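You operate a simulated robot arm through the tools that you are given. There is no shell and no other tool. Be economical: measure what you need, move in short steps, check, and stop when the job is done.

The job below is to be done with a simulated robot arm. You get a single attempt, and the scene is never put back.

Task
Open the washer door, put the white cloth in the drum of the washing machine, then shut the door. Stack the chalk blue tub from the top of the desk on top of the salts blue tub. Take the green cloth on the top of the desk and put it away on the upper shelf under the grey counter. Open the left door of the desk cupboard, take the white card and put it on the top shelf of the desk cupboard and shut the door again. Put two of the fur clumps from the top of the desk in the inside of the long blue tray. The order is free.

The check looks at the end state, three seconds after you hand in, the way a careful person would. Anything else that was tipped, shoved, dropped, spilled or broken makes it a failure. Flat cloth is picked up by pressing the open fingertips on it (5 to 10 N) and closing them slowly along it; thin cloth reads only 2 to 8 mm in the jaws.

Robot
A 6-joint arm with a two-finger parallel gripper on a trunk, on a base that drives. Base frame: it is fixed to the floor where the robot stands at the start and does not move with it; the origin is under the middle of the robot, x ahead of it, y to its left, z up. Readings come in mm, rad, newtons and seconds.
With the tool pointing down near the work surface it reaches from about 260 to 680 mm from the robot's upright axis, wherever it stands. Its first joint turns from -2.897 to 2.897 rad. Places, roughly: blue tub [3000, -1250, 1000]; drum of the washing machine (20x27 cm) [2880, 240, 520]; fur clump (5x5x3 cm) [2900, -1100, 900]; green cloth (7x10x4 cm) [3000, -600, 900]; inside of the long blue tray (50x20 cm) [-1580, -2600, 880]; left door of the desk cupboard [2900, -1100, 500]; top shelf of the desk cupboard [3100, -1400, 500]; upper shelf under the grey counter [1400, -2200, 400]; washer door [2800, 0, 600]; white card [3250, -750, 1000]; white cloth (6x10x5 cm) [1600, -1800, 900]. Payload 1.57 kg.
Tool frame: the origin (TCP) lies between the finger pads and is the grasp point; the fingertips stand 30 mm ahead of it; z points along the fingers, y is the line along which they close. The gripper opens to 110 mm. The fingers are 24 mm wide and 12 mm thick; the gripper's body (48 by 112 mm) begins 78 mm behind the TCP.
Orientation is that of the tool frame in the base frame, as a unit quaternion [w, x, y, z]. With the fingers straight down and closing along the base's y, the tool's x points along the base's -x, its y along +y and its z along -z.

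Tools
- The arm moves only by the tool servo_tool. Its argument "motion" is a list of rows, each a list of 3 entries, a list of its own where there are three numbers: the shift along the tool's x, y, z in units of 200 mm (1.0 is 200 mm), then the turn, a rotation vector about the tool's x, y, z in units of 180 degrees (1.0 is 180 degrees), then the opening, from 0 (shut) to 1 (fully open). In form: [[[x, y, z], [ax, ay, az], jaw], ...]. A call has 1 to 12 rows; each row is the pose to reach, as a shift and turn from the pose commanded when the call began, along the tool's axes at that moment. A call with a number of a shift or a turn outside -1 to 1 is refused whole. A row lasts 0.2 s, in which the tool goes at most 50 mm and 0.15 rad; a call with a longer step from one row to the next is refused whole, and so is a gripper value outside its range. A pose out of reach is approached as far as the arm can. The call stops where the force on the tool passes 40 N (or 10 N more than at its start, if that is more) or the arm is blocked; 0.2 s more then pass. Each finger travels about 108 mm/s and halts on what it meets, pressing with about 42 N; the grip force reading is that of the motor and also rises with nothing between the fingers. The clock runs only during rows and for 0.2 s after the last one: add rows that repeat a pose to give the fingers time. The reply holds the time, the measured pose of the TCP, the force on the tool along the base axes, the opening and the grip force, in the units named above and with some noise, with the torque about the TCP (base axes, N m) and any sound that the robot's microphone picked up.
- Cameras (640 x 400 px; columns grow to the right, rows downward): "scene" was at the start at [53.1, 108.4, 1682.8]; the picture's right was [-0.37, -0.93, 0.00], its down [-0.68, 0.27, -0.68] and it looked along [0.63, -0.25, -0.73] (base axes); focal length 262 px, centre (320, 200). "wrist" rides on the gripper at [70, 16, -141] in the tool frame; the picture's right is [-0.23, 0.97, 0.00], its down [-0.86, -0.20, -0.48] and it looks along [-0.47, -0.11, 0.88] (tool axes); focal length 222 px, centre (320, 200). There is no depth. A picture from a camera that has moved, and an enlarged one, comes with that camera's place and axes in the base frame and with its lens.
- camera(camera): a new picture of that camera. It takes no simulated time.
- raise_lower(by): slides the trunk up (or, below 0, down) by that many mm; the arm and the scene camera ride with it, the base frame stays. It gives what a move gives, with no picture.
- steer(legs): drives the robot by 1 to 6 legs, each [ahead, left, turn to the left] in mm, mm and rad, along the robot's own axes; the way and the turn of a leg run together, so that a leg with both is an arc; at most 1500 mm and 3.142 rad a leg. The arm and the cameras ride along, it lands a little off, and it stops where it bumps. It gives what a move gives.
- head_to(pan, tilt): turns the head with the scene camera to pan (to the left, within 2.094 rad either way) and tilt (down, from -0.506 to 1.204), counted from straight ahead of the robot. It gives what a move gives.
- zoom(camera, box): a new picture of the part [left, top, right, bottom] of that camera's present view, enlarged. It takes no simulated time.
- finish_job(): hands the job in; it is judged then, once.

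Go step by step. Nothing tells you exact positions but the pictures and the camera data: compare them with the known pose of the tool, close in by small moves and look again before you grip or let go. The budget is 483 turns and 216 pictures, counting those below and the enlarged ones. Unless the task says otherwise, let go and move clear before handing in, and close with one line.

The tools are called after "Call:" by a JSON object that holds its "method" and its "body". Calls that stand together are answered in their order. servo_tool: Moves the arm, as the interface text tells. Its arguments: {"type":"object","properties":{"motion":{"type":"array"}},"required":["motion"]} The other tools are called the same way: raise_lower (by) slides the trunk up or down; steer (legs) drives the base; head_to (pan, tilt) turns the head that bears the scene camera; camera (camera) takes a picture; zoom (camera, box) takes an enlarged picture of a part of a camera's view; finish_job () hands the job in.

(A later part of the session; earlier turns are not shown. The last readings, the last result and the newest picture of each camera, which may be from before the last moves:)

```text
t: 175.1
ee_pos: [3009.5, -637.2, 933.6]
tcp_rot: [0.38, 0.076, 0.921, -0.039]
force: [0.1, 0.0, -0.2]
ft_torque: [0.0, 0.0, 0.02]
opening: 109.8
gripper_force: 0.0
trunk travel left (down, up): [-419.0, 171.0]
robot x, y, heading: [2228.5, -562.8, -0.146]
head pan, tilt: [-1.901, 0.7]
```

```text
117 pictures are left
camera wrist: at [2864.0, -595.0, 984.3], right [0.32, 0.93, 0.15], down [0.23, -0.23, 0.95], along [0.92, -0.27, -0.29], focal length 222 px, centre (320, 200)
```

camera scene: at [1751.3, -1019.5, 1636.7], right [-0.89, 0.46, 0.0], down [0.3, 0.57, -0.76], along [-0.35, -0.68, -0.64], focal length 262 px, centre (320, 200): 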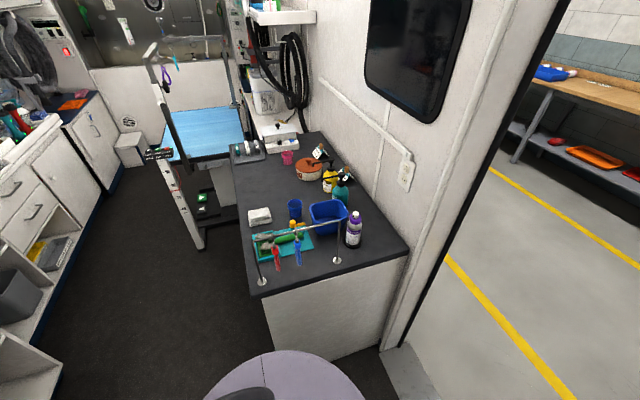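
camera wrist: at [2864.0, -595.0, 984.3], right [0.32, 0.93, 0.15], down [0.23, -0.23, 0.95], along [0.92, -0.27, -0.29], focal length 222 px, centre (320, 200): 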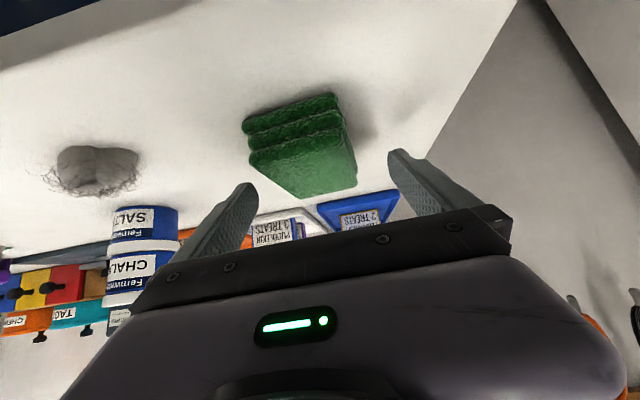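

Call:
{"method": "servo_tool", "body": {"motion": [[[0, -0.045, 0], [0, 0, 0], 1.0], [[0, -0.045, 0], [0, 0, 0], 1.0]]}}

Call:
{"method": "raise_lower", "body": {"by": -20}}

Call:
{"method": "camera", "body": {"camera": "wrist"}}

```text
t: 175.7
ee_pos: [3007.4, -645.2, 932.6]
tcp_rot: [0.38, 0.076, 0.921, -0.039]
force: [-0.2, -0.2, -0.6]
ft_torque: [-0.02, 0.01, 0.0]
opening: 109.9
gripper_force: 0.1
trunk travel left (down, up): [-419.0, 171.0]
robot x, y, heading: [2227.9, -563.0, -0.143]
head pan, tilt: [-1.901, 0.7]
```

```text
t: 176.3
ee_pos: [3007.0, -646.5, 913.3]
tcp_rot: [0.381, 0.075, 0.921, -0.039]
force: [-0.7, 0.1, -0.6]
ft_torque: [-0.01, -0.02, -0.01]
opening: 109.9
gripper_force: 0.1
trunk travel left (down, up): [-399.0, 191.0]
robot x, y, heading: [2228.9, -562.9, -0.147]
head pan, tilt: [-1.901, 0.7]
```

```text
116 pictures are left
camera wrist: at [2862.3, -603.9, 964.6], right [0.32, 0.93, 0.15], down [0.23, -0.23, 0.94], along [0.92, -0.27, -0.29], focal length 222 px, centre (320, 200)
```

wrist: 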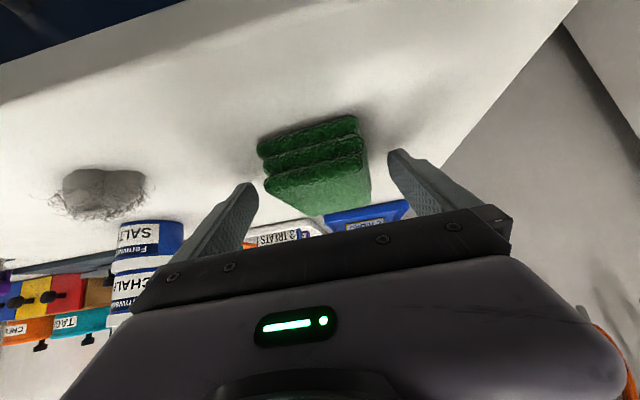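

Centred. Close on the green cloth and lift.

Call:
{"method": "servo_tool", "body": {"motion": [[[0, 0, 0], [0, 0, 0], 0.8], [[0, 0, 0], [0, 0, 0], 0.65], [[0, 0, 0], [0, 0, 0], 0.5], [[0, 0, 0], [0, 0, 0], 0.35], [[0, 0, 0], [0, 0, 0], 0.2], [[0, 0, 0], [0, 0, 0], 0.2]]}}

Call:
{"method": "raise_lower", "body": {"by": 60}}

Call:
{"method": "camera", "body": {"camera": "wrist"}}

```text
t: 177.7
ee_pos: [3006.7, -645.6, 914.0]
tcp_rot: [0.38, 0.075, 0.921, -0.038]
force: [0.6, 0.0, 2.8]
ft_torque: [0.05, 0.0, -0.02]
opening: 67.0
gripper_force: 42.3
trunk travel left (down, up): [-399.0, 191.0]
robot x, y, heading: [2232.0, -565.8, -0.148]
head pan, tilt: [-1.901, 0.7]
```

```text
t: 178.7
ee_pos: [3007.6, -646.3, 973.8]
tcp_rot: [0.379, 0.076, 0.921, -0.039]
force: [0.6, 0.6, -0.6]
ft_torque: [0.0, 0.02, -0.01]
opening: 66.9
gripper_force: 41.7
trunk travel left (down, up): [-459.0, 131.0]
robot x, y, heading: [2231.5, -561.0, -0.147]
head pan, tilt: [-1.901, 0.7]
```

```text
115 pictures are left
camera wrist: at [2862.5, -603.9, 1024.2], right [0.32, 0.93, 0.15], down [0.23, -0.23, 0.94], along [0.92, -0.27, -0.29], focal length 222 px, centre (320, 200)
```

wrist: 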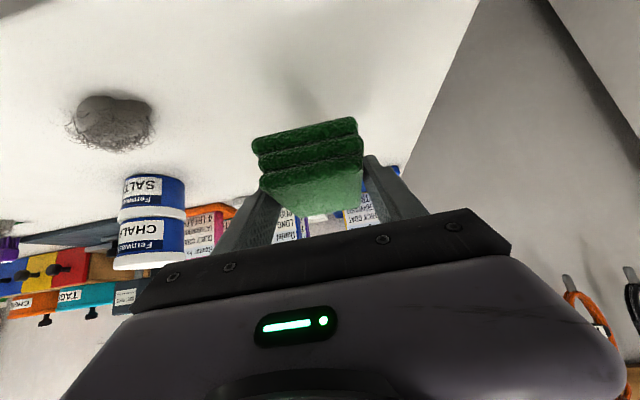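

Cloth held. Now back off to the room's middle and turn right around to face the grey counter side.

Call:
{"method": "raise_lower", "body": {"by": 30}}

Call:
{"method": "steer", "body": {"legs": [[-350, 0, 0], [0, 0, -1.571], [0, 0, -1.571]]}}

Call:
{"method": "head_to", "body": {"pan": 0.6, "tilt": 0.6}}

Call:
{"method": "camera", "body": {"camera": "scene"}}

```text
t: 179.5
ee_pos: [3007.4, -646.5, 1003.6]
tcp_rot: [0.379, 0.075, 0.922, -0.038]
force: [0.3, -0.9, -0.2]
ft_torque: [0.0, 0.02, -0.01]
opening: 67.1
gripper_force: 41.9
trunk travel left (down, up): [-489.0, 101.0]
robot x, y, heading: [2226.3, -562.7, -0.145]
head pan, tilt: [-1.901, 0.7]
```

```text
t: 189.4
ee_pos: [1110.1, -425.6, 1004.3]
tcp_rot: [-0.038, 0.921, -0.076, -0.38]
force: [0.2, 0.3, 0.0]
ft_torque: [0.01, -0.01, -0.01]
opening: 67.0
gripper_force: 42.2
trunk travel left (down, up): [-489.0, 101.0]
robot x, y, heading: [1889.8, -513.3, 2.996]
head pan, tilt: [-1.901, 0.7]
```

```text
t: 191.7
ee_pos: [1108.9, -427.5, 1002.9]
tcp_rot: [-0.039, 0.921, -0.077, -0.379]
force: [0.2, 0.0, -0.6]
ft_torque: [0.0, -0.04, 0.03]
opening: 67.0
gripper_force: 41.6
trunk travel left (down, up): [-489.0, 101.0]
robot x, y, heading: [1885.6, -512.6, 2.997]
head pan, tilt: [0.6, 0.6]
```

```text
114 pictures are left
camera scene: at [1804.7, -693.9, 1915.4], right [-0.44, 0.9, 0.0], down [0.51, 0.25, -0.83], along [-0.74, -0.36, -0.56], focal length 262 px, centre (320, 200)
```

scene: 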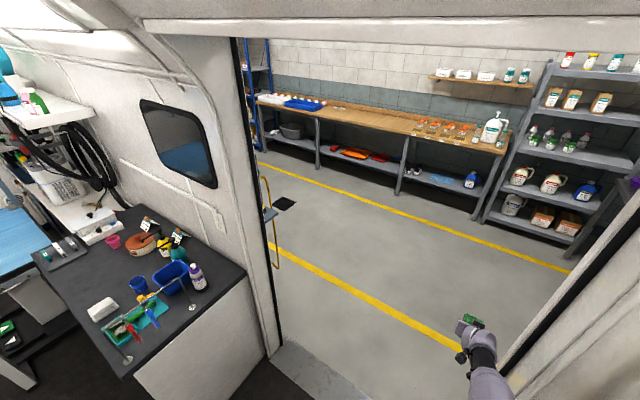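

Call:
{"method": "steer", "body": {"legs": [[-785, 0, 0], [0, 950, 0]]}}

Call:
{"method": "head_to", "body": {"pan": 0.45, "tilt": 0.9}}

Call:
{"method": "camera", "body": {"camera": "scene"}}

Call:
{"method": "camera", "body": {"camera": "wrist"}}

```text
t: 200.5
ee_pos: [1749.9, -1486.1, 1004.3]
tcp_rot: [-0.038, 0.921, -0.076, -0.381]
force: [0.5, 0.8, -0.3]
ft_torque: [-0.01, 0.03, -0.01]
opening: 67.0
gripper_force: 41.4
trunk travel left (down, up): [-489.0, 101.0]
robot x, y, heading: [2526.7, -1567.8, 2.998]
head pan, tilt: [0.6, 0.6]
```

```text
t: 201.3
ee_pos: [1749.4, -1487.3, 1004.7]
tcp_rot: [-0.038, 0.921, -0.075, -0.38]
force: [0.2, 0.0, -0.1]
ft_torque: [0.0, 0.0, 0.02]
opening: 67.0
gripper_force: 42.2
trunk travel left (down, up): [-489.0, 101.0]
robot x, y, heading: [2526.8, -1569.0, 2.999]
head pan, tilt: [0.45, 0.901]
```

```text
113 pictures are left
camera scene: at [2452.7, -1737.0, 1890.6], right [-0.3, 0.95, 0.0], down [0.75, 0.24, -0.62], along [-0.59, -0.19, -0.78], focal length 262 px, centre (320, 200)
```

scene: 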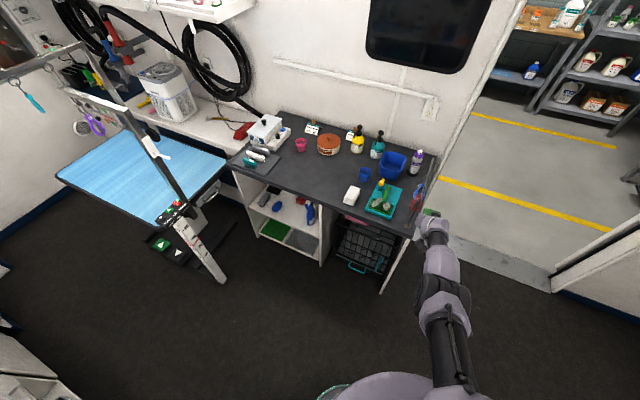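

```text
112 pictures are left
camera wrist: at [1893.4, -1528.4, 1054.5], right [-0.32, -0.93, 0.15], down [-0.23, 0.23, 0.94], along [-0.92, 0.27, -0.29], focal length 222 px, centre (320, 200)
```

wrist: 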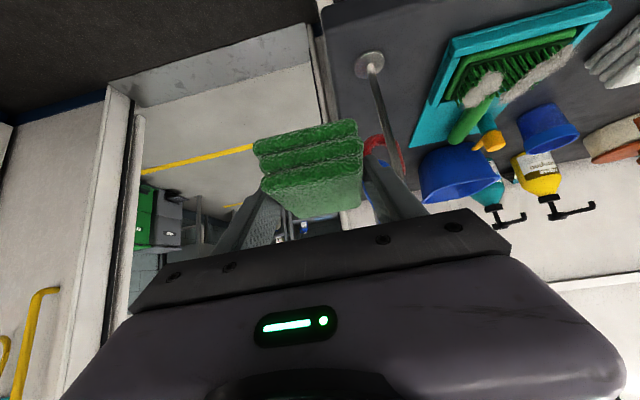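

Call:
{"method": "zoom", "body": {"camera": "scene", "box": [220, 120, 440, 290]}}

Call:
{"method": "servo_tool", "body": {"motion": [[[0.07, 0, -0.07], [0, 0, 0], 0.2], [[0.14, 0, -0.14], [0, 0, 0], 0.2], [[0.21, 0, -0.21], [0, 0, 0], 0.2], [[0.28, 0, -0.28], [0, 0, 0], 0.2], [[0.35, 0, -0.35], [0, 0, 0], 0.2]]}}

```text
2.35 times, centred on (330, 205) of scene
camera zoom: at [2452.7, -1737.0, 1890.6], right [-0.3, 0.95, 0.0], down [0.75, 0.24, -0.62], along [-0.59, -0.19, -0.78], focal length 616 px, centre (296, 188)
```

zoom: 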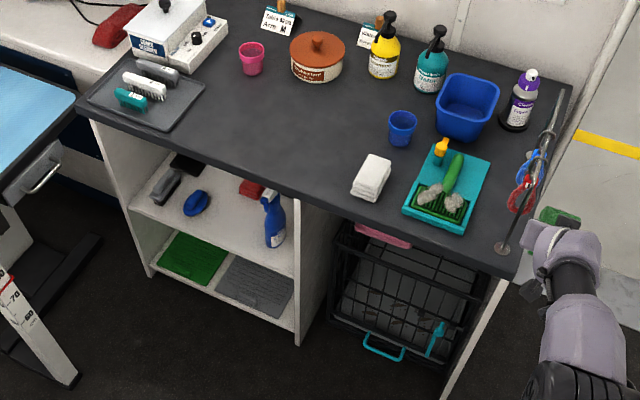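

```text
t: 202.5
ee_pos: [1752.3, -1488.9, 1001.6]
tcp_rot: [-0.039, 0.922, -0.076, -0.379]
force: [0.5, -0.2, 0.2]
ft_torque: [-0.01, -0.01, 0.0]
opening: 67.2
gripper_force: 42.3
out of reach, approached as far as the arm can: row 1, 2, 3, 4, 5
trunk travel left (down, up): [-489.0, 101.0]
robot x, y, heading: [2523.3, -1570.5, 2.997]
head pan, tilt: [0.45, 0.901]
```

The arm can't retract at this pitch; a rail post stands near the corner (top ≈1000). I'll raise the trunk to clear it and then move along the counter.

Call:
{"method": "raise_lower", "body": {"by": 85}}

Call:
{"method": "steer", "body": {"legs": [[-15, 0, 0], [0, 560, 0]]}}

Call:
{"method": "camera", "body": {"camera": "scene"}}

Call:
{"method": "camera", "body": {"camera": "wrist"}}

```text
t: 203.7
ee_pos: [1739.8, -1490.3, 1075.0]
tcp_rot: [-0.039, 0.924, -0.076, -0.373]
force: [-0.2, 0.7, -0.8]
ft_torque: [-0.01, -0.02, -0.03]
opening: 67.0
gripper_force: 42.0
trunk travel left (down, up): [-574.0, 16.0]
robot x, y, heading: [2530.8, -1573.3, 2.999]
head pan, tilt: [0.45, 0.901]
```

```text
t: 205.2
ee_pos: [1735.8, -1513.4, 1064.0]
tcp_rot: [-0.036, 0.927, -0.086, -0.365]
force: [5.9, -1.6, -0.6]
ft_torque: [-0.08, -0.08, 0.22]
opening: 66.8
gripper_force: 42.3
trunk travel left (down, up): [-574.0, 16.0]
robot x, y, heading: [2527.5, -1620.8, 2.991]
head pan, tilt: [0.45, 0.901]
stopped in leg 2: the force on the tool passed its limit at 61 N (the readings are from after the stop); the commanded pose is now the measured one
```

```text
110 pictures are left
camera scene: at [2400.4, -1764.6, 1996.5], right [-0.32, 0.95, -0.02], down [0.58, 0.18, -0.79], along [-0.75, -0.27, -0.61], focal length 262 px, centre (320, 200)
```

scene: 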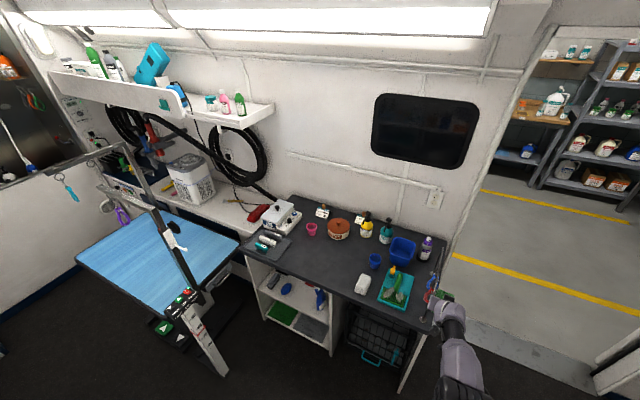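

```text
109 pictures are left
camera wrist: at [1877.6, -1556.1, 1120.6], right [-0.34, -0.93, 0.15], down [-0.26, 0.25, 0.93], along [-0.9, 0.28, -0.32], focal length 222 px, centre (320, 200)
```

wrist: 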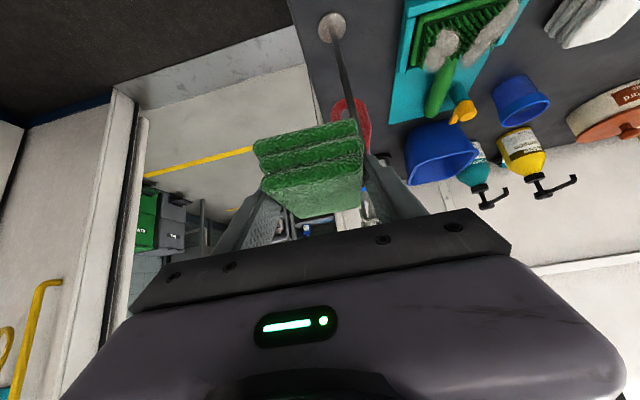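

The rail is taller than thought and was touched; I'll come off it to the right, lower the trunk, and plan a diagonal approach.

Call:
{"method": "steer", "body": {"legs": [[0, -120, 0]]}}

Call:
{"method": "raise_lower", "body": {"by": -120}}

Call:
{"method": "camera", "body": {"camera": "scene"}}

```text
t: 206.4
ee_pos: [1774.3, -1428.7, 1084.0]
tcp_rot: [-0.05, 0.922, -0.079, -0.376]
force: [0.2, 0.3, -0.1]
ft_torque: [0.0, 0.0, 0.01]
opening: 67.1
gripper_force: 42.1
trunk travel left (down, up): [-574.0, 16.0]
robot x, y, heading: [2550.6, -1508.6, 2.992]
head pan, tilt: [0.45, 0.901]
```

```text
t: 207.9
ee_pos: [1778.3, -1412.6, 965.3]
tcp_rot: [-0.043, 0.922, -0.084, -0.376]
force: [-0.7, 0.3, -0.5]
ft_torque: [-0.01, -0.02, 0.0]
opening: 66.8
gripper_force: 42.3
trunk travel left (down, up): [-454.0, 136.0]
robot x, y, heading: [2550.6, -1505.1, 2.989]
head pan, tilt: [0.45, 0.901]
```

```text
108 pictures are left
camera scene: at [2475.4, -1670.1, 1855.7], right [-0.29, 0.96, 0.0], down [0.75, 0.23, -0.62], along [-0.59, -0.18, -0.78], focal length 262 px, centre (320, 200)
```

scene: 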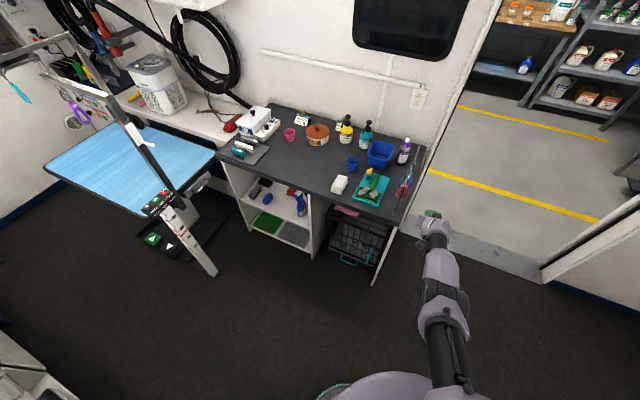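

Move right, rotate 35° left so the arm is diagonal, then travel along the aisle.

Call:
{"method": "steer", "body": {"legs": [[0, -250, 0], [0, 0, 0.61], [370, 533, 0]]}}

Call:
{"method": "camera", "body": {"camera": "scene"}}

Call:
{"method": "camera", "body": {"camera": "wrist"}}

```text
t: 214.7
ee_pos: [1809.0, -2265.4, 965.1]
tcp_rot: [0.073, 0.904, 0.199, -0.371]
force: [-0.7, -0.1, 0.2]
ft_torque: [-0.03, -0.03, -0.01]
opening: 66.8
gripper_force: 41.7
trunk travel left (down, up): [-454.0, 136.0]
robot x, y, heading: [2488.0, -1891.1, -2.677]
head pan, tilt: [0.45, 0.901]
```

```text
107 pictures are left
camera scene: at [2525.5, -2074.7, 1855.5], right [-0.79, 0.61, 0.0], down [0.48, 0.62, -0.62], along [-0.38, -0.49, -0.78], focal length 262 px, centre (320, 200)
```

scene: 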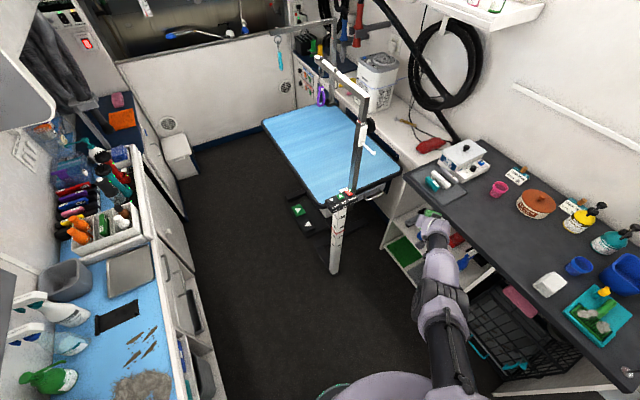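

```text
106 pictures are left
camera wrist: at [1950.8, -2219.3, 1017.0], right [0.26, -0.95, 0.14], down [-0.33, 0.05, 0.94], along [-0.91, -0.29, -0.3], focal length 222 px, centre (320, 200)
```

wrist: 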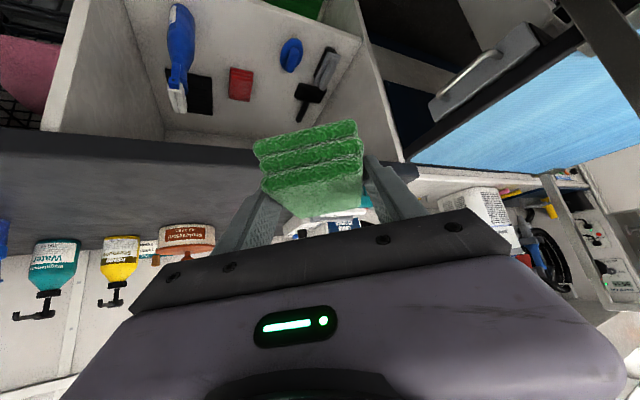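

The shelf's middle front is free at t≈−1975. Lower the trunk here in the aisle and look level at the shelf.

Call:
{"method": "raise_lower", "body": {"by": -400}}

Call:
{"method": "camera", "body": {"camera": "wrist"}}

Call:
{"method": "camera", "body": {"camera": "scene"}}

```text
t: 218.5
ee_pos: [1808.4, -2265.1, 565.1]
tcp_rot: [0.074, 0.904, 0.199, -0.372]
force: [-0.3, -0.3, -0.2]
ft_torque: [-0.01, 0.01, 0.01]
opening: 67.2
gripper_force: 42.3
trunk travel left (down, up): [-54.0, 536.0]
robot x, y, heading: [2491.5, -1896.5, -2.675]
head pan, tilt: [0.45, 0.901]
```

```text
105 pictures are left
camera wrist: at [1950.8, -2219.0, 617.3], right [0.26, -0.95, 0.15], down [-0.33, 0.06, 0.94], along [-0.91, -0.29, -0.3], focal length 222 px, centre (320, 200)
```

wrist: 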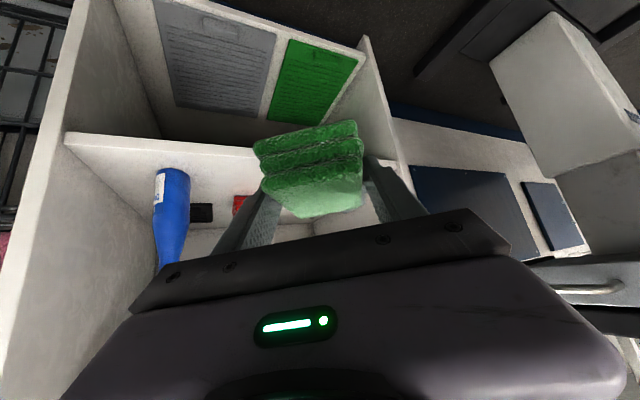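

```text
104 pictures are left
camera scene: at [2525.6, -2074.1, 1455.6], right [-0.79, 0.61, 0.0], down [0.48, 0.62, -0.62], along [-0.38, -0.49, -0.78], focal length 262 px, centre (320, 200)
```

scene: 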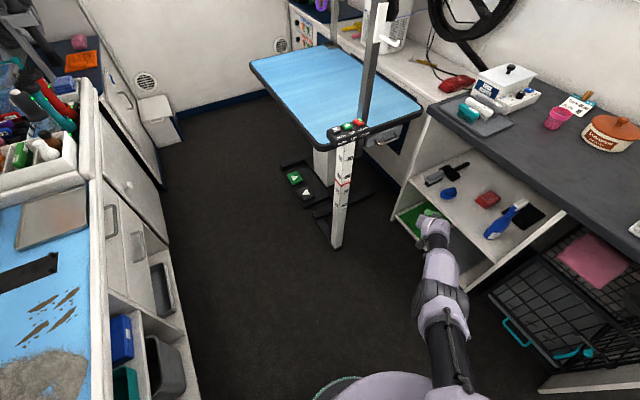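

Shelf top z≈425. Lower trunk to minimum, then the arm a bit more.

Call:
{"method": "raise_lower", "body": {"by": -52}}

Call:
{"method": "servo_tool", "body": {"motion": [[[0.08, 0, 0.02], [0, 0, 0], 0.2], [[0.16, 0, 0.05], [0, 0, 0], 0.2], [[0.25, 0, 0.1], [0, 0, 0], 0.2], [[0.25, 0, 0.1], [0, 0, 0], 0.2]]}}

```text
t: 219.4
ee_pos: [1808.1, -2265.3, 513.2]
tcp_rot: [0.074, 0.904, 0.2, -0.372]
force: [0.3, -0.4, -1.0]
ft_torque: [0.02, 0.0, -0.03]
opening: 66.9
gripper_force: 41.5
trunk travel left (down, up): [-2.0, 588.0]
robot x, y, heading: [2491.4, -1895.7, -2.679]
head pan, tilt: [0.45, 0.901]
```

```text
t: 220.4
ee_pos: [1831.5, -2254.8, 466.7]
tcp_rot: [0.073, 0.904, 0.199, -0.372]
force: [0.1, -0.6, 0.3]
ft_torque: [0.0, -0.04, -0.05]
opening: 67.0
gripper_force: 42.0
out of reach, approached as far as the arm can: row 1, 3, 4
trunk travel left (down, up): [-2.0, 588.0]
robot x, y, heading: [2492.4, -1896.0, -2.68]
head pan, tilt: [0.45, 0.901]
```

Call:
{"method": "steer", "body": {"legs": [[0, -147, 0], [150, 0, 0]]}}

Call:
{"method": "camera", "body": {"camera": "wrist"}}

Call:
{"method": "head_to", "body": {"pan": 0.2, "tilt": 0.75}}

Call:
{"method": "camera", "body": {"camera": "scene"}}

```text
t: 222.7
ee_pos: [1631.8, -2191.4, 467.0]
tcp_rot: [0.073, 0.904, 0.199, -0.372]
force: [0.2, -0.7, -0.6]
ft_torque: [0.0, 0.02, -0.01]
opening: 66.9
gripper_force: 42.2
trunk travel left (down, up): [-2.0, 588.0]
robot x, y, heading: [2293.9, -1831.5, -2.676]
head pan, tilt: [0.45, 0.901]
```

```text
103 pictures are left
camera wrist: at [1775.0, -2143.7, 518.8], right [0.26, -0.95, 0.15], down [-0.33, 0.05, 0.94], along [-0.91, -0.29, -0.3], focal length 222 px, centre (320, 200)
```

wrist: 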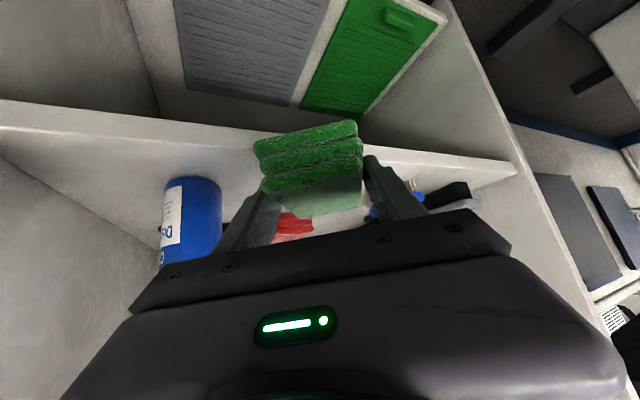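

```text
t: 223.5
ee_pos: [1632.6, -2190.9, 467.2]
tcp_rot: [0.074, 0.904, 0.2, -0.371]
force: [-0.1, 0.5, -1.2]
ft_torque: [0.0, -0.02, 0.02]
opening: 66.9
gripper_force: 41.9
trunk travel left (down, up): [-2.0, 588.0]
robot x, y, heading: [2294.1, -1827.9, -2.679]
head pan, tilt: [0.201, 0.75]
```

```text
102 pictures are left
camera scene: at [2307.8, -2001.3, 1415.4], right [-0.62, 0.79, 0.0], down [0.54, 0.42, -0.73], along [-0.57, -0.45, -0.68], focal length 262 px, centre (320, 200)
```

scene: 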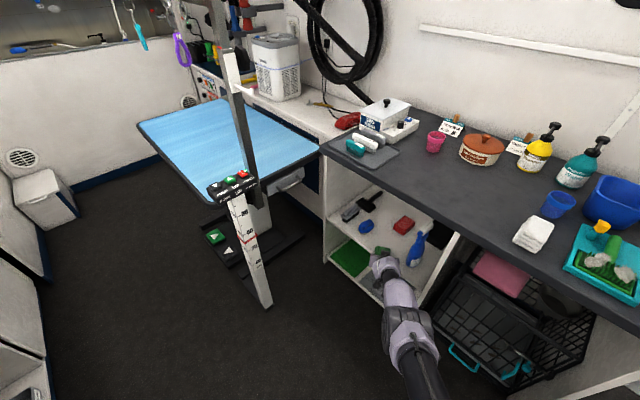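

Call:
{"method": "raise_lower", "body": {"by": 14}}

Call:
{"method": "steer", "body": {"legs": [[107, 0, 0]]}}

Call:
{"method": "camera", "body": {"camera": "wrist"}}

```text
t: 224.1
ee_pos: [1632.4, -2190.3, 479.7]
tcp_rot: [0.073, 0.903, 0.2, -0.372]
force: [1.2, 0.3, -0.1]
ft_torque: [-0.01, -0.03, 0.01]
opening: 67.3
gripper_force: 41.4
trunk travel left (down, up): [-16.0, 574.0]
robot x, y, heading: [2293.9, -1831.4, -2.675]
head pan, tilt: [0.201, 0.75]
```

```text
t: 225.3
ee_pos: [1538.1, -2238.5, 480.4]
tcp_rot: [0.074, 0.903, 0.2, -0.372]
force: [0.4, -0.4, 0.4]
ft_torque: [-0.02, -0.05, 0.01]
opening: 67.1
gripper_force: 42.1
trunk travel left (down, up): [-16.0, 574.0]
robot x, y, heading: [2200.9, -1878.1, -2.676]
head pan, tilt: [0.201, 0.75]
```

```text
101 pictures are left
camera wrist: at [1679.9, -2191.2, 532.7], right [0.26, -0.95, 0.15], down [-0.33, 0.05, 0.94], along [-0.91, -0.29, -0.3], focal length 222 px, centre (320, 200)
```

wrist: 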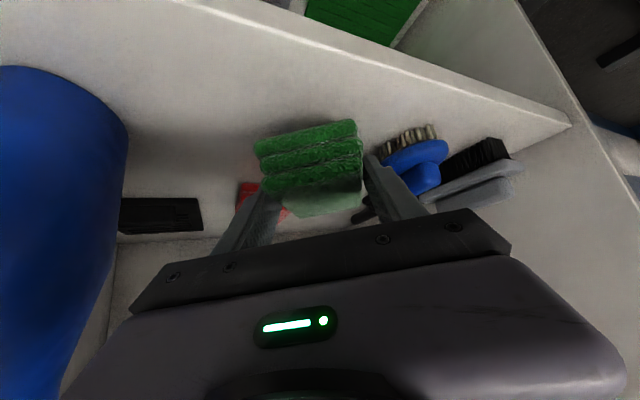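

Call:
{"method": "raise_lower", "body": {"by": -12}}

Call:
{"method": "servo_tool", "body": {"motion": [[[0.014, 0, 0.014], [0, 0, 0], 0.2], [[0.028, 0, 0.028], [0, 0, 0], 0.2]]}}

Call:
{"method": "camera", "body": {"camera": "wrist"}}

```text
t: 225.9
ee_pos: [1538.2, -2236.8, 468.6]
tcp_rot: [0.074, 0.904, 0.199, -0.371]
force: [0.7, -0.8, 0.3]
ft_torque: [0.0, -0.03, 0.0]
opening: 66.9
gripper_force: 42.4
trunk travel left (down, up): [-4.0, 586.0]
robot x, y, heading: [2199.2, -1878.5, -2.675]
head pan, tilt: [0.201, 0.75]
```

```text
t: 226.5
ee_pos: [1541.3, -2236.4, 463.1]
tcp_rot: [0.074, 0.904, 0.2, -0.372]
force: [0.0, -0.1, 0.7]
ft_torque: [0.0, -0.03, 0.02]
opening: 66.9
gripper_force: 41.8
out of reach, approached as far as the arm can: row 2
trunk travel left (down, up): [-4.0, 586.0]
robot x, y, heading: [2196.0, -1879.7, -2.677]
head pan, tilt: [0.201, 0.75]
```

```text
100 pictures are left
camera wrist: at [1682.8, -2189.2, 515.4], right [0.26, -0.95, 0.15], down [-0.33, 0.06, 0.94], along [-0.91, -0.29, -0.3], focal length 222 px, centre (320, 200)
```

wrist: 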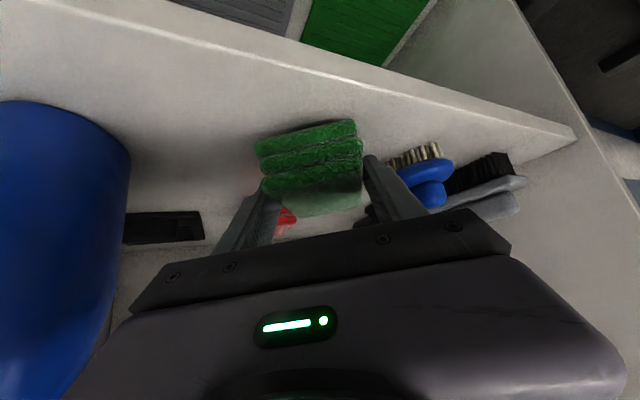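

Call:
{"method": "servo_tool", "body": {"motion": [[[0.04, 0, 0.01], [0, 0, 0], 0.2], [[0.08, 0, 0.02], [0, 0, 0], 0.2]]}}

Call:
{"method": "servo_tool", "body": {"motion": [[[0.02, 0, 0.01], [0, 0, 0], 0.2], [[0.04, 0, 0.02], [0, 0, 0], 0.2]]}}

```text
t: 227.1
ee_pos: [1548.1, -2233.0, 454.1]
tcp_rot: [0.075, 0.902, 0.199, -0.375]
force: [-7.2, -2.0, 16.9]
ft_torque: [-0.68, 0.2, -0.26]
opening: 67.0
gripper_force: 42.1
trunk travel left (down, up): [-4.0, 586.0]
robot x, y, heading: [2196.3, -1879.1, -2.679]
head pan, tilt: [0.201, 0.75]
```

```text
t: 227.6
ee_pos: [1547.8, -2232.0, 453.1]
tcp_rot: [0.075, 0.901, 0.198, -0.378]
force: [-1.3, 0.6, 12.3]
ft_torque: [-0.01, -0.45, 0.0]
opening: 67.0
gripper_force: 41.7
out of reach, approached as far as the arm can: row 2
trunk travel left (down, up): [-4.0, 586.0]
robot x, y, heading: [2200.5, -1879.2, -2.679]
head pan, tilt: [0.201, 0.75]
stopped in row 2: the force on the tool passed its limit at 43 N (the readings are from after the stop); the commanded pose is now the measured one
```

Contact with the shelf. Open modestly and back straight out.

Call:
{"method": "servo_tool", "body": {"motion": [[[0, 0, 0], [0, 0, 0], 0.65], [[0, 0, 0], [0, 0, 0], 0.72], [[0, 0, 0], [0, 0, 0], 0.78], [[0, 0, 0], [0, 0, 0], 0.78]]}}

Call:
{"method": "camera", "body": {"camera": "wrist"}}

Call:
{"method": "steer", "body": {"legs": [[-70, 0, 0]]}}

Call:
{"method": "camera", "body": {"camera": "wrist"}}

```text
t: 228.6
ee_pos: [1548.4, -2231.4, 451.0]
tcp_rot: [0.075, 0.902, 0.199, -0.376]
force: [0.5, 0.1, -0.9]
ft_torque: [-0.03, -0.01, 0.01]
opening: 85.6
gripper_force: 0.1
trunk travel left (down, up): [-4.0, 586.0]
robot x, y, heading: [2200.9, -1883.2, -2.678]
head pan, tilt: [0.201, 0.75]
```

```text
99 pictures are left
camera wrist: at [1691.0, -2184.8, 501.2], right [0.26, -0.95, 0.15], down [-0.32, 0.06, 0.95], along [-0.91, -0.29, -0.29], focal length 222 px, centre (320, 200)
```

wrist: 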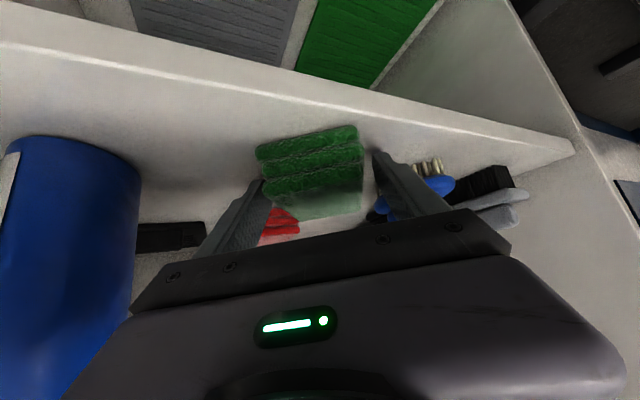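

```text
t: 229.6
ee_pos: [1610.3, -2201.2, 450.5]
tcp_rot: [0.074, 0.902, 0.199, -0.375]
force: [-0.3, 0.3, 1.0]
ft_torque: [0.02, -0.01, 0.0]
opening: 85.8
gripper_force: 0.0
trunk travel left (down, up): [-4.0, 586.0]
robot x, y, heading: [2260.2, -1849.9, -2.674]
head pan, tilt: [0.201, 0.75]
```

```text
98 pictures are left
camera wrist: at [1753.0, -2154.0, 501.2], right [0.26, -0.95, 0.15], down [-0.32, 0.06, 0.95], along [-0.91, -0.29, -0.29], focal length 222 px, centre (320, 200)
```

wrist: 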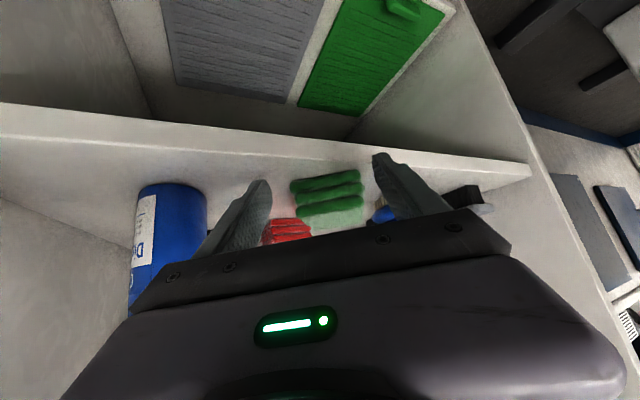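

Green cloth is on the upper shelf. Back out, go up the aisle, then face the washer.

Call:
{"method": "steer", "body": {"legs": [[-230, 0, 0], [-399, -575, 0]]}}

Call:
{"method": "raise_lower", "body": {"by": 250}}

Call:
{"method": "head_to", "body": {"pan": 0.0, "tilt": 0.6}}

Call:
{"method": "camera", "body": {"camera": "scene"}}

```text
t: 234.8
ee_pos: [1921.2, -1408.3, 450.3]
tcp_rot: [0.074, 0.903, 0.197, -0.375]
force: [0.0, 0.2, -0.5]
ft_torque: [0.01, 0.0, -0.01]
opening: 85.7
gripper_force: 0.1
trunk travel left (down, up): [-4.0, 586.0]
robot x, y, heading: [2571.5, -1056.6, -2.679]
head pan, tilt: [0.201, 0.75]
```

```text
t: 237.4
ee_pos: [1920.8, -1407.2, 700.6]
tcp_rot: [0.075, 0.903, 0.197, -0.375]
force: [-0.4, -0.1, 0.5]
ft_torque: [-0.02, 0.01, 0.01]
opening: 85.9
gripper_force: 0.2
trunk travel left (down, up): [-254.0, 336.0]
robot x, y, heading: [2574.1, -1061.2, -2.68]
head pan, tilt: [0.201, 0.75]
```

```text
t: 238.1
ee_pos: [1922.2, -1407.1, 700.9]
tcp_rot: [0.074, 0.903, 0.197, -0.376]
force: [0.6, 0.5, 0.3]
ft_torque: [-0.03, -0.02, -0.01]
opening: 85.8
gripper_force: 0.0
trunk travel left (down, up): [-254.0, 336.0]
robot x, y, heading: [2574.4, -1057.1, -2.682]
head pan, tilt: [0.0, 0.6]
```

```text
97 pictures are left
camera scene: at [2572.9, -1216.5, 1680.3], right [-0.44, 0.9, 0.0], down [0.51, 0.25, -0.82], along [-0.74, -0.37, -0.57], focal length 262 px, centre (320, 200)
```

scene: 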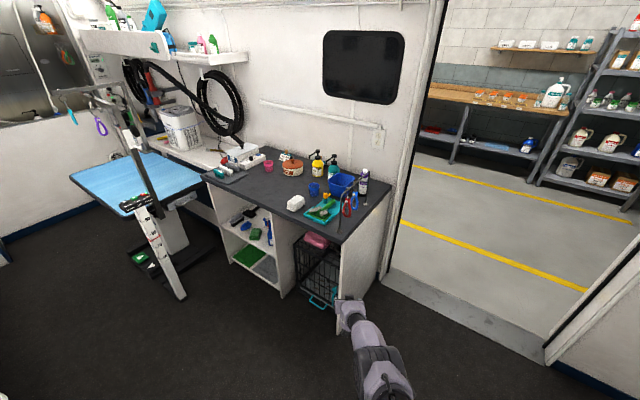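

Green cloth is on the shelf. Move to the room's middle and rotate to face the washer.

Call:
{"method": "steer", "body": {"legs": [[265, -419, 0], [0, 0, -1.1], [0, 0, -1.082]]}}

Call:
{"method": "head_to", "body": {"pan": -0.5, "tilt": 0.6}}

Call:
{"method": "camera", "body": {"camera": "scene"}}

```text
t: 246.5
ee_pos: [2233.4, -66.1, 700.0]
tcp_rot: [0.299, -0.592, 0.709, 0.24]
force: [0.2, -0.1, -0.3]
ft_torque: [-0.03, 0.03, 0.0]
opening: 85.9
gripper_force: 0.0
trunk travel left (down, up): [-254.0, 336.0]
robot x, y, heading: [2151.7, -800.2, 1.42]
head pan, tilt: [0.0, 0.6]
```

```text
t: 247.4
ee_pos: [2233.6, -65.1, 701.2]
tcp_rot: [0.299, -0.593, 0.709, 0.24]
force: [-0.5, 0.1, 0.0]
ft_torque: [0.01, 0.0, 0.01]
opening: 85.6
gripper_force: 0.0
trunk travel left (down, up): [-254.0, 336.0]
robot x, y, heading: [2146.2, -799.3, 1.415]
head pan, tilt: [-0.499, 0.6]
```

```text
96 pictures are left
camera scene: at [2058.0, -730.4, 1680.4], right [0.8, -0.6, 0.0], down [-0.34, -0.45, -0.83], along [0.5, 0.66, -0.56], focal length 262 px, centre (320, 200)
```

scene: 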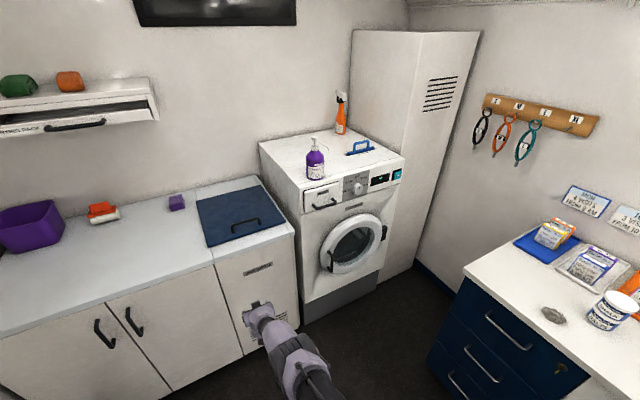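

Call:
{"method": "zoom", "body": {"camera": "scene", "box": [280, 170, 420, 310]}}

```text
2.86 times, centred on (350, 240) of scene
camera zoom: at [2058.0, -730.4, 1680.4], right [0.8, -0.6, 0.0], down [-0.34, -0.45, -0.83], along [0.5, 0.66, -0.56], focal length 748 px, centre (234, 86)
```

zoom: 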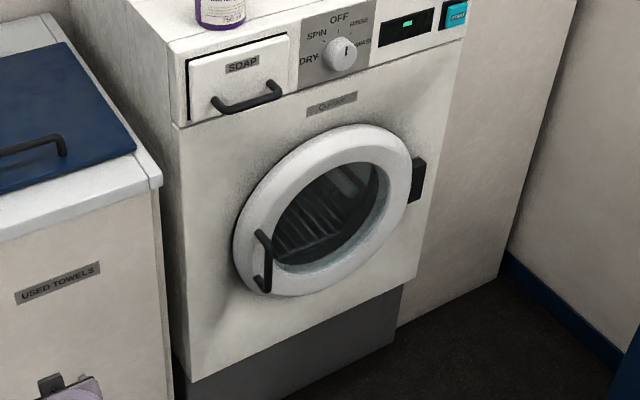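

Door handle is on the left of the ring, hinge on the right. I'll move right (and slightly back) and triangulate with a second view.

Call:
{"method": "steer", "body": {"legs": [[-150, 0, 0], [0, -380, 0]]}}

Call:
{"method": "head_to", "body": {"pan": -0.1, "tilt": 0.7}}

Call:
{"method": "camera", "body": {"camera": "scene"}}

Call:
{"method": "camera", "body": {"camera": "wrist"}}

```text
t: 250.8
ee_pos: [2588.5, -271.7, 700.3]
tcp_rot: [0.298, -0.592, 0.709, 0.24]
force: [0.6, 0.4, -0.7]
ft_torque: [-0.02, -0.03, 0.0]
opening: 85.4
gripper_force: 0.1
trunk travel left (down, up): [-254.0, 336.0]
robot x, y, heading: [2501.1, -1006.3, 1.422]
head pan, tilt: [-0.499, 0.6]
```

```text
t: 251.7
ee_pos: [2587.9, -272.1, 700.5]
tcp_rot: [0.299, -0.592, 0.709, 0.24]
force: [0.0, 0.2, -0.3]
ft_torque: [-0.01, -0.01, 0.0]
opening: 85.5
gripper_force: 0.1
trunk travel left (down, up): [-254.0, 336.0]
robot x, y, heading: [2502.6, -1004.1, 1.423]
head pan, tilt: [-0.099, 0.7]
```

```text
94 pictures are left
camera scene: at [2379.9, -924.4, 1671.7], right [0.97, -0.25, 0.0], down [-0.16, -0.62, -0.77], along [0.19, 0.74, -0.64], focal length 262 px, centre (320, 200)
```

scene: 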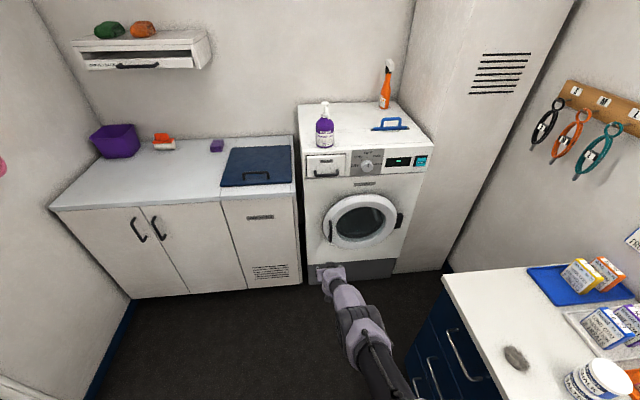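

```text
93 pictures are left
camera wrist: at [2543.6, -414.7, 751.2], right [-0.93, 0.34, 0.15], down [0.23, 0.23, 0.95], along [0.29, 0.91, -0.29], focal length 222 px, centre (320, 200)
```

wrist: 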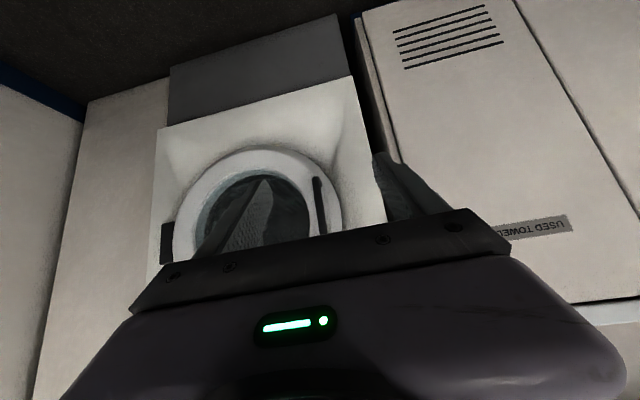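

Handle triangulated at (2688, 15, 625); hinge at the right (n≈3030). I'll approach the handle diagonally from the left so I stay clear of the desk.

Call:
{"method": "steer", "body": {"legs": [[0, 342, 0], [0, 0, -0.5], [200, 143, 0]]}}

Call:
{"method": "raise_lower", "body": {"by": -65}}

Call:
{"method": "servo_tool", "body": {"motion": [[[0, 0, 0], [0, 0, 0], 0.6], [[0, 0, 0], [0, 0, 0], 0.55], [[0, 0, 0], [0, 0, 0], 0.55]]}}

Call:
{"method": "camera", "body": {"camera": "wrist"}}

Call:
{"method": "camera", "body": {"camera": "scene"}}

```text
t: 256.8
ee_pos: [2599.6, -106.6, 700.5]
tcp_rot: [0.349, -0.399, 0.833, 0.158]
force: [-0.7, -0.3, -0.2]
ft_torque: [0.04, 0.02, -0.01]
opening: 86.0
gripper_force: 0.1
trunk travel left (down, up): [-254.0, 336.0]
robot x, y, heading: [2169.5, -709.5, 0.923]
head pan, tilt: [-0.099, 0.7]
```

```text
t: 257.8
ee_pos: [2599.8, -107.4, 637.1]
tcp_rot: [0.348, -0.398, 0.834, 0.158]
force: [-0.2, 1.0, -0.5]
ft_torque: [0.0, 0.01, 0.02]
opening: 85.9
gripper_force: 0.1
trunk travel left (down, up): [-189.0, 401.0]
robot x, y, heading: [2174.2, -713.3, 0.917]
head pan, tilt: [-0.099, 0.7]
```

```text
t: 258.6
ee_pos: [2601.0, -108.3, 636.2]
tcp_rot: [0.349, -0.398, 0.834, 0.158]
force: [-0.2, 0.5, -0.7]
ft_torque: [-0.04, 0.0, -0.01]
opening: 60.5
gripper_force: 0.1
trunk travel left (down, up): [-189.0, 401.0]
robot x, y, heading: [2172.5, -706.6, 0.917]
head pan, tilt: [-0.099, 0.7]
```

```text
92 pictures are left
camera wrist: at [2492.6, -212.5, 686.2], right [-0.65, 0.74, 0.15], down [0.31, 0.09, 0.95], along [0.69, 0.66, -0.29], focal length 222 px, centre (320, 200)
```

wrist: 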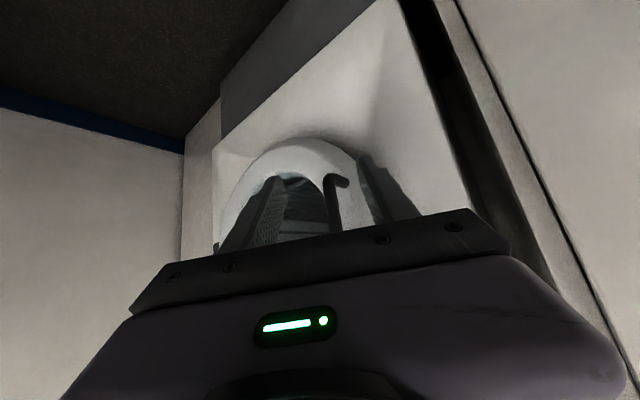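

```text
91 pictures are left
camera scene: at [2105.9, -582.2, 1606.7], right [0.73, -0.68, 0.0], down [-0.44, -0.47, -0.76], along [0.52, 0.56, -0.64], focal length 262 px, centre (320, 200)
```

scene: 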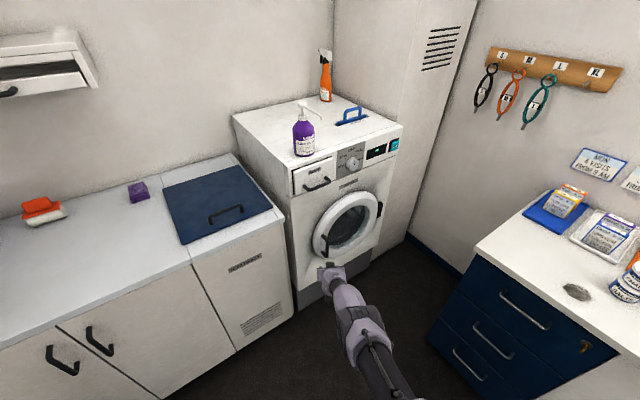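

Call:
{"method": "steer", "body": {"legs": [[110, -5, 0]]}}

Call:
{"method": "camera", "body": {"camera": "wrist"}}

Call:
{"method": "zoom", "body": {"camera": "scene", "box": [270, 170, 430, 310]}}

```text
t: 259.9
ee_pos: [2666.2, -27.9, 632.7]
tcp_rot: [0.347, -0.401, 0.833, 0.158]
force: [-4.1, -10.2, 8.5]
ft_torque: [0.25, 0.18, 0.35]
opening: 57.8
gripper_force: 0.0
trunk travel left (down, up): [-189.0, 401.0]
robot x, y, heading: [2242.5, -629.6, 0.919]
head pan, tilt: [-0.099, 0.7]
stopped in leg 1: the force on the tool passed its limit at 180 N (the readings are from after the stop); the commanded pose is now the measured one
```

```text
90 pictures are left
camera wrist: at [2558.9, -133.4, 685.1], right [-0.66, 0.74, 0.15], down [0.31, 0.09, 0.95], along [0.69, 0.67, -0.29], focal length 222 px, centre (320, 200)
```

wrist: 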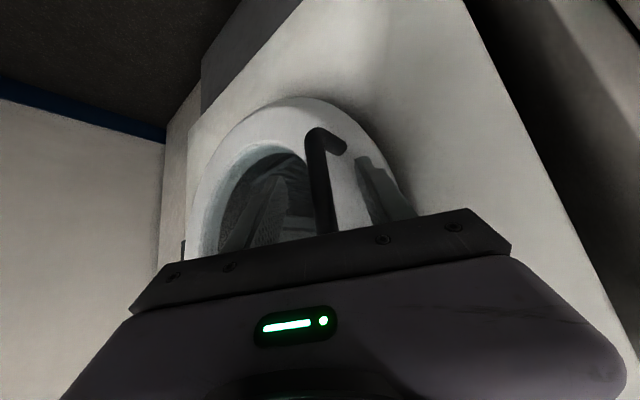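

```text
2.86 times, centred on (350, 240) of scene
camera zoom: at [2173.0, -502.5, 1606.8], right [0.73, -0.68, 0.0], down [-0.44, -0.47, -0.77], along [0.52, 0.56, -0.64], focal length 748 px, centre (234, 86)
```

zoom: 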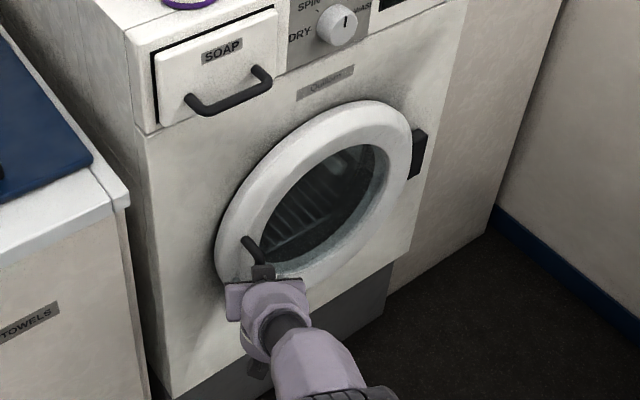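

The bar appears to be between the fingers at TCP depth, with fingertips on the ring. Close gently.

Call:
{"method": "servo_tool", "body": {"motion": [[[0, 0, -0.02], [0, 0, 0], 0.45], [[0, 0, -0.02], [0, 0, 0], 0.3], [[0, 0, -0.02], [0, 0, 0], 0.15], [[0, 0, -0.02], [0, 0, 0], 0.0], [[0, 0, -0.02], [0, 0, 0], 0.0]]}}

Call:
{"method": "camera", "body": {"camera": "wrist"}}

```text
t: 261.1
ee_pos: [2666.3, -28.6, 633.1]
tcp_rot: [0.346, -0.4, 0.834, 0.154]
force: [-8.4, 1.4, -0.7]
ft_torque: [0.58, 0.97, 0.05]
opening: 16.1
gripper_force: 31.9
out of reach, approached as far as the arm can: row 1
trunk travel left (down, up): [-189.0, 401.0]
robot x, y, heading: [2241.3, -628.4, 0.921]
head pan, tilt: [-0.099, 0.7]
```

```text
88 pictures are left
camera wrist: at [2558.5, -133.2, 684.6], right [-0.65, 0.74, 0.14], down [0.31, 0.1, 0.94], along [0.69, 0.66, -0.3], focal length 222 px, centre (320, 200)
```

wrist: 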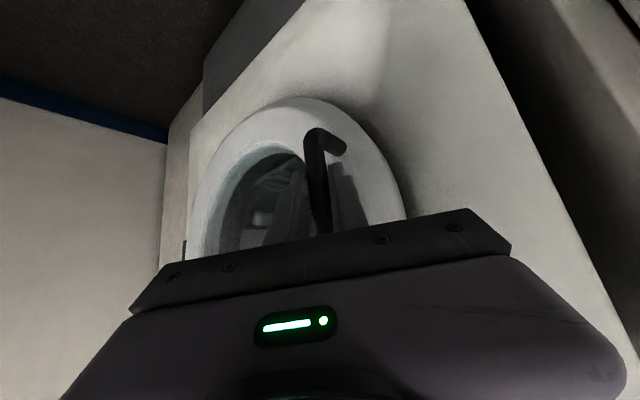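

Call:
{"method": "steer", "body": {"legs": [[-51, -39, 0]]}}

Call:
{"method": "camera", "body": {"camera": "wrist"}}

```text
t: 262.1
ee_pos: [2671.0, -94.0, 632.0]
tcp_rot: [0.347, -0.398, 0.835, 0.154]
force: [29.3, 4.6, -4.9]
ft_torque: [0.58, 0.77, -0.05]
opening: 16.3
gripper_force: 31.5
trunk travel left (down, up): [-189.0, 401.0]
robot x, y, heading: [2244.5, -691.9, 0.921]
head pan, tilt: [-0.099, 0.7]
```

```text
87 pictures are left
camera wrist: at [2563.3, -196.8, 684.5], right [-0.65, 0.75, 0.14], down [0.31, 0.09, 0.94], along [0.69, 0.66, -0.3], focal length 222 px, centre (320, 200)
```

wrist: 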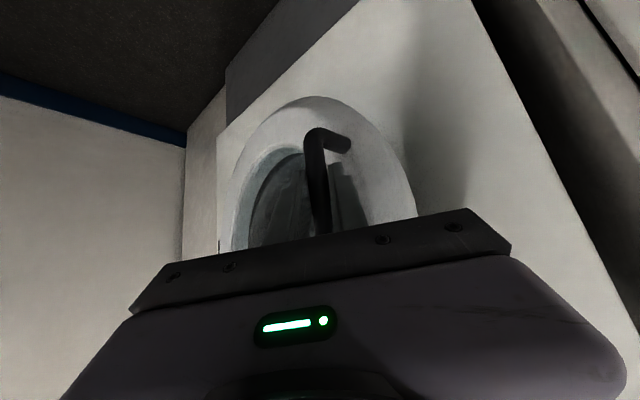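

Door is opening. Continue.

Call:
{"method": "steer", "body": {"legs": [[-39, -55, 0], [-30, -60, 0]]}}

Call:
{"method": "camera", "body": {"camera": "wrist"}}

Call:
{"method": "camera", "body": {"camera": "scene"}}

```text
t: 263.6
ee_pos: [2720.2, -217.7, 633.4]
tcp_rot: [0.348, -0.399, 0.834, 0.154]
force: [-18.3, -10.0, -8.4]
ft_torque: [0.44, 0.95, 0.02]
opening: 16.1
gripper_force: 31.6
trunk travel left (down, up): [-189.0, 401.0]
robot x, y, heading: [2294.9, -816.6, 0.923]
head pan, tilt: [-0.099, 0.7]
```

```text
86 pictures are left
camera wrist: at [2611.2, -321.5, 685.2], right [-0.65, 0.75, 0.14], down [0.31, 0.1, 0.95], along [0.69, 0.66, -0.29], focal length 222 px, centre (320, 200)
```

wrist: 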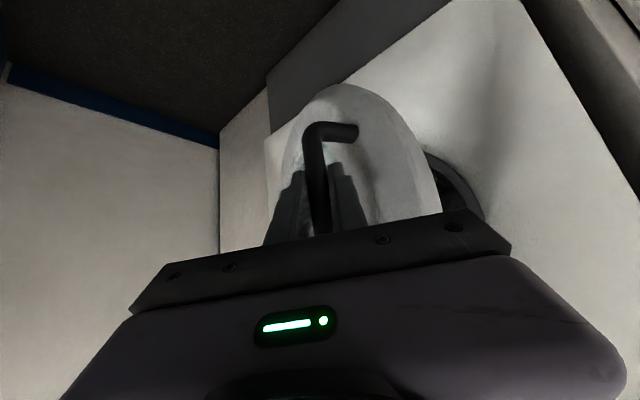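

```text
85 pictures are left
camera scene: at [2224.6, -688.6, 1606.7], right [0.73, -0.68, 0.0], down [-0.44, -0.47, -0.77], along [0.52, 0.56, -0.64], focal length 262 px, centre (320, 200)
```

scene: 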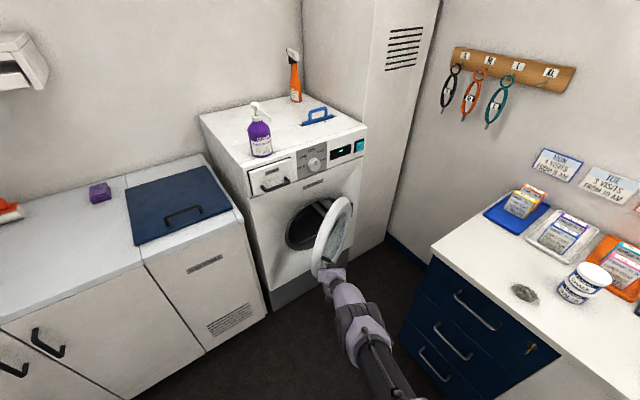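

Door ~35° open. Continue along the arc to ~60°.

Call:
{"method": "steer", "body": {"legs": [[-24, -60, 0], [-13, -63, 0]]}}

Call:
{"method": "camera", "body": {"camera": "scene"}}

```text
t: 265.2
ee_pos: [2794.9, -320.1, 633.1]
tcp_rot: [0.348, -0.398, 0.835, 0.154]
force: [14.4, 13.6, 5.9]
ft_torque: [0.75, 0.86, 0.03]
opening: 16.1
gripper_force: 32.1
trunk travel left (down, up): [-189.0, 401.0]
robot x, y, heading: [2366.9, -921.4, 0.919]
head pan, tilt: [-0.099, 0.7]
```

```text
84 pictures are left
camera scene: at [2301.2, -791.3, 1606.8], right [0.73, -0.68, 0.0], down [-0.44, -0.47, -0.76], along [0.52, 0.56, -0.64], focal length 262 px, centre (320, 200)
```

scene: 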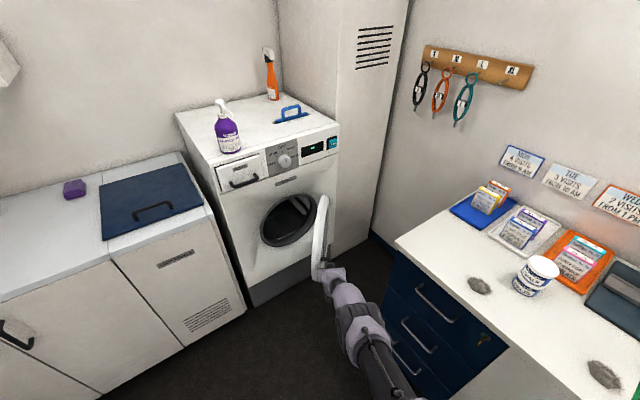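

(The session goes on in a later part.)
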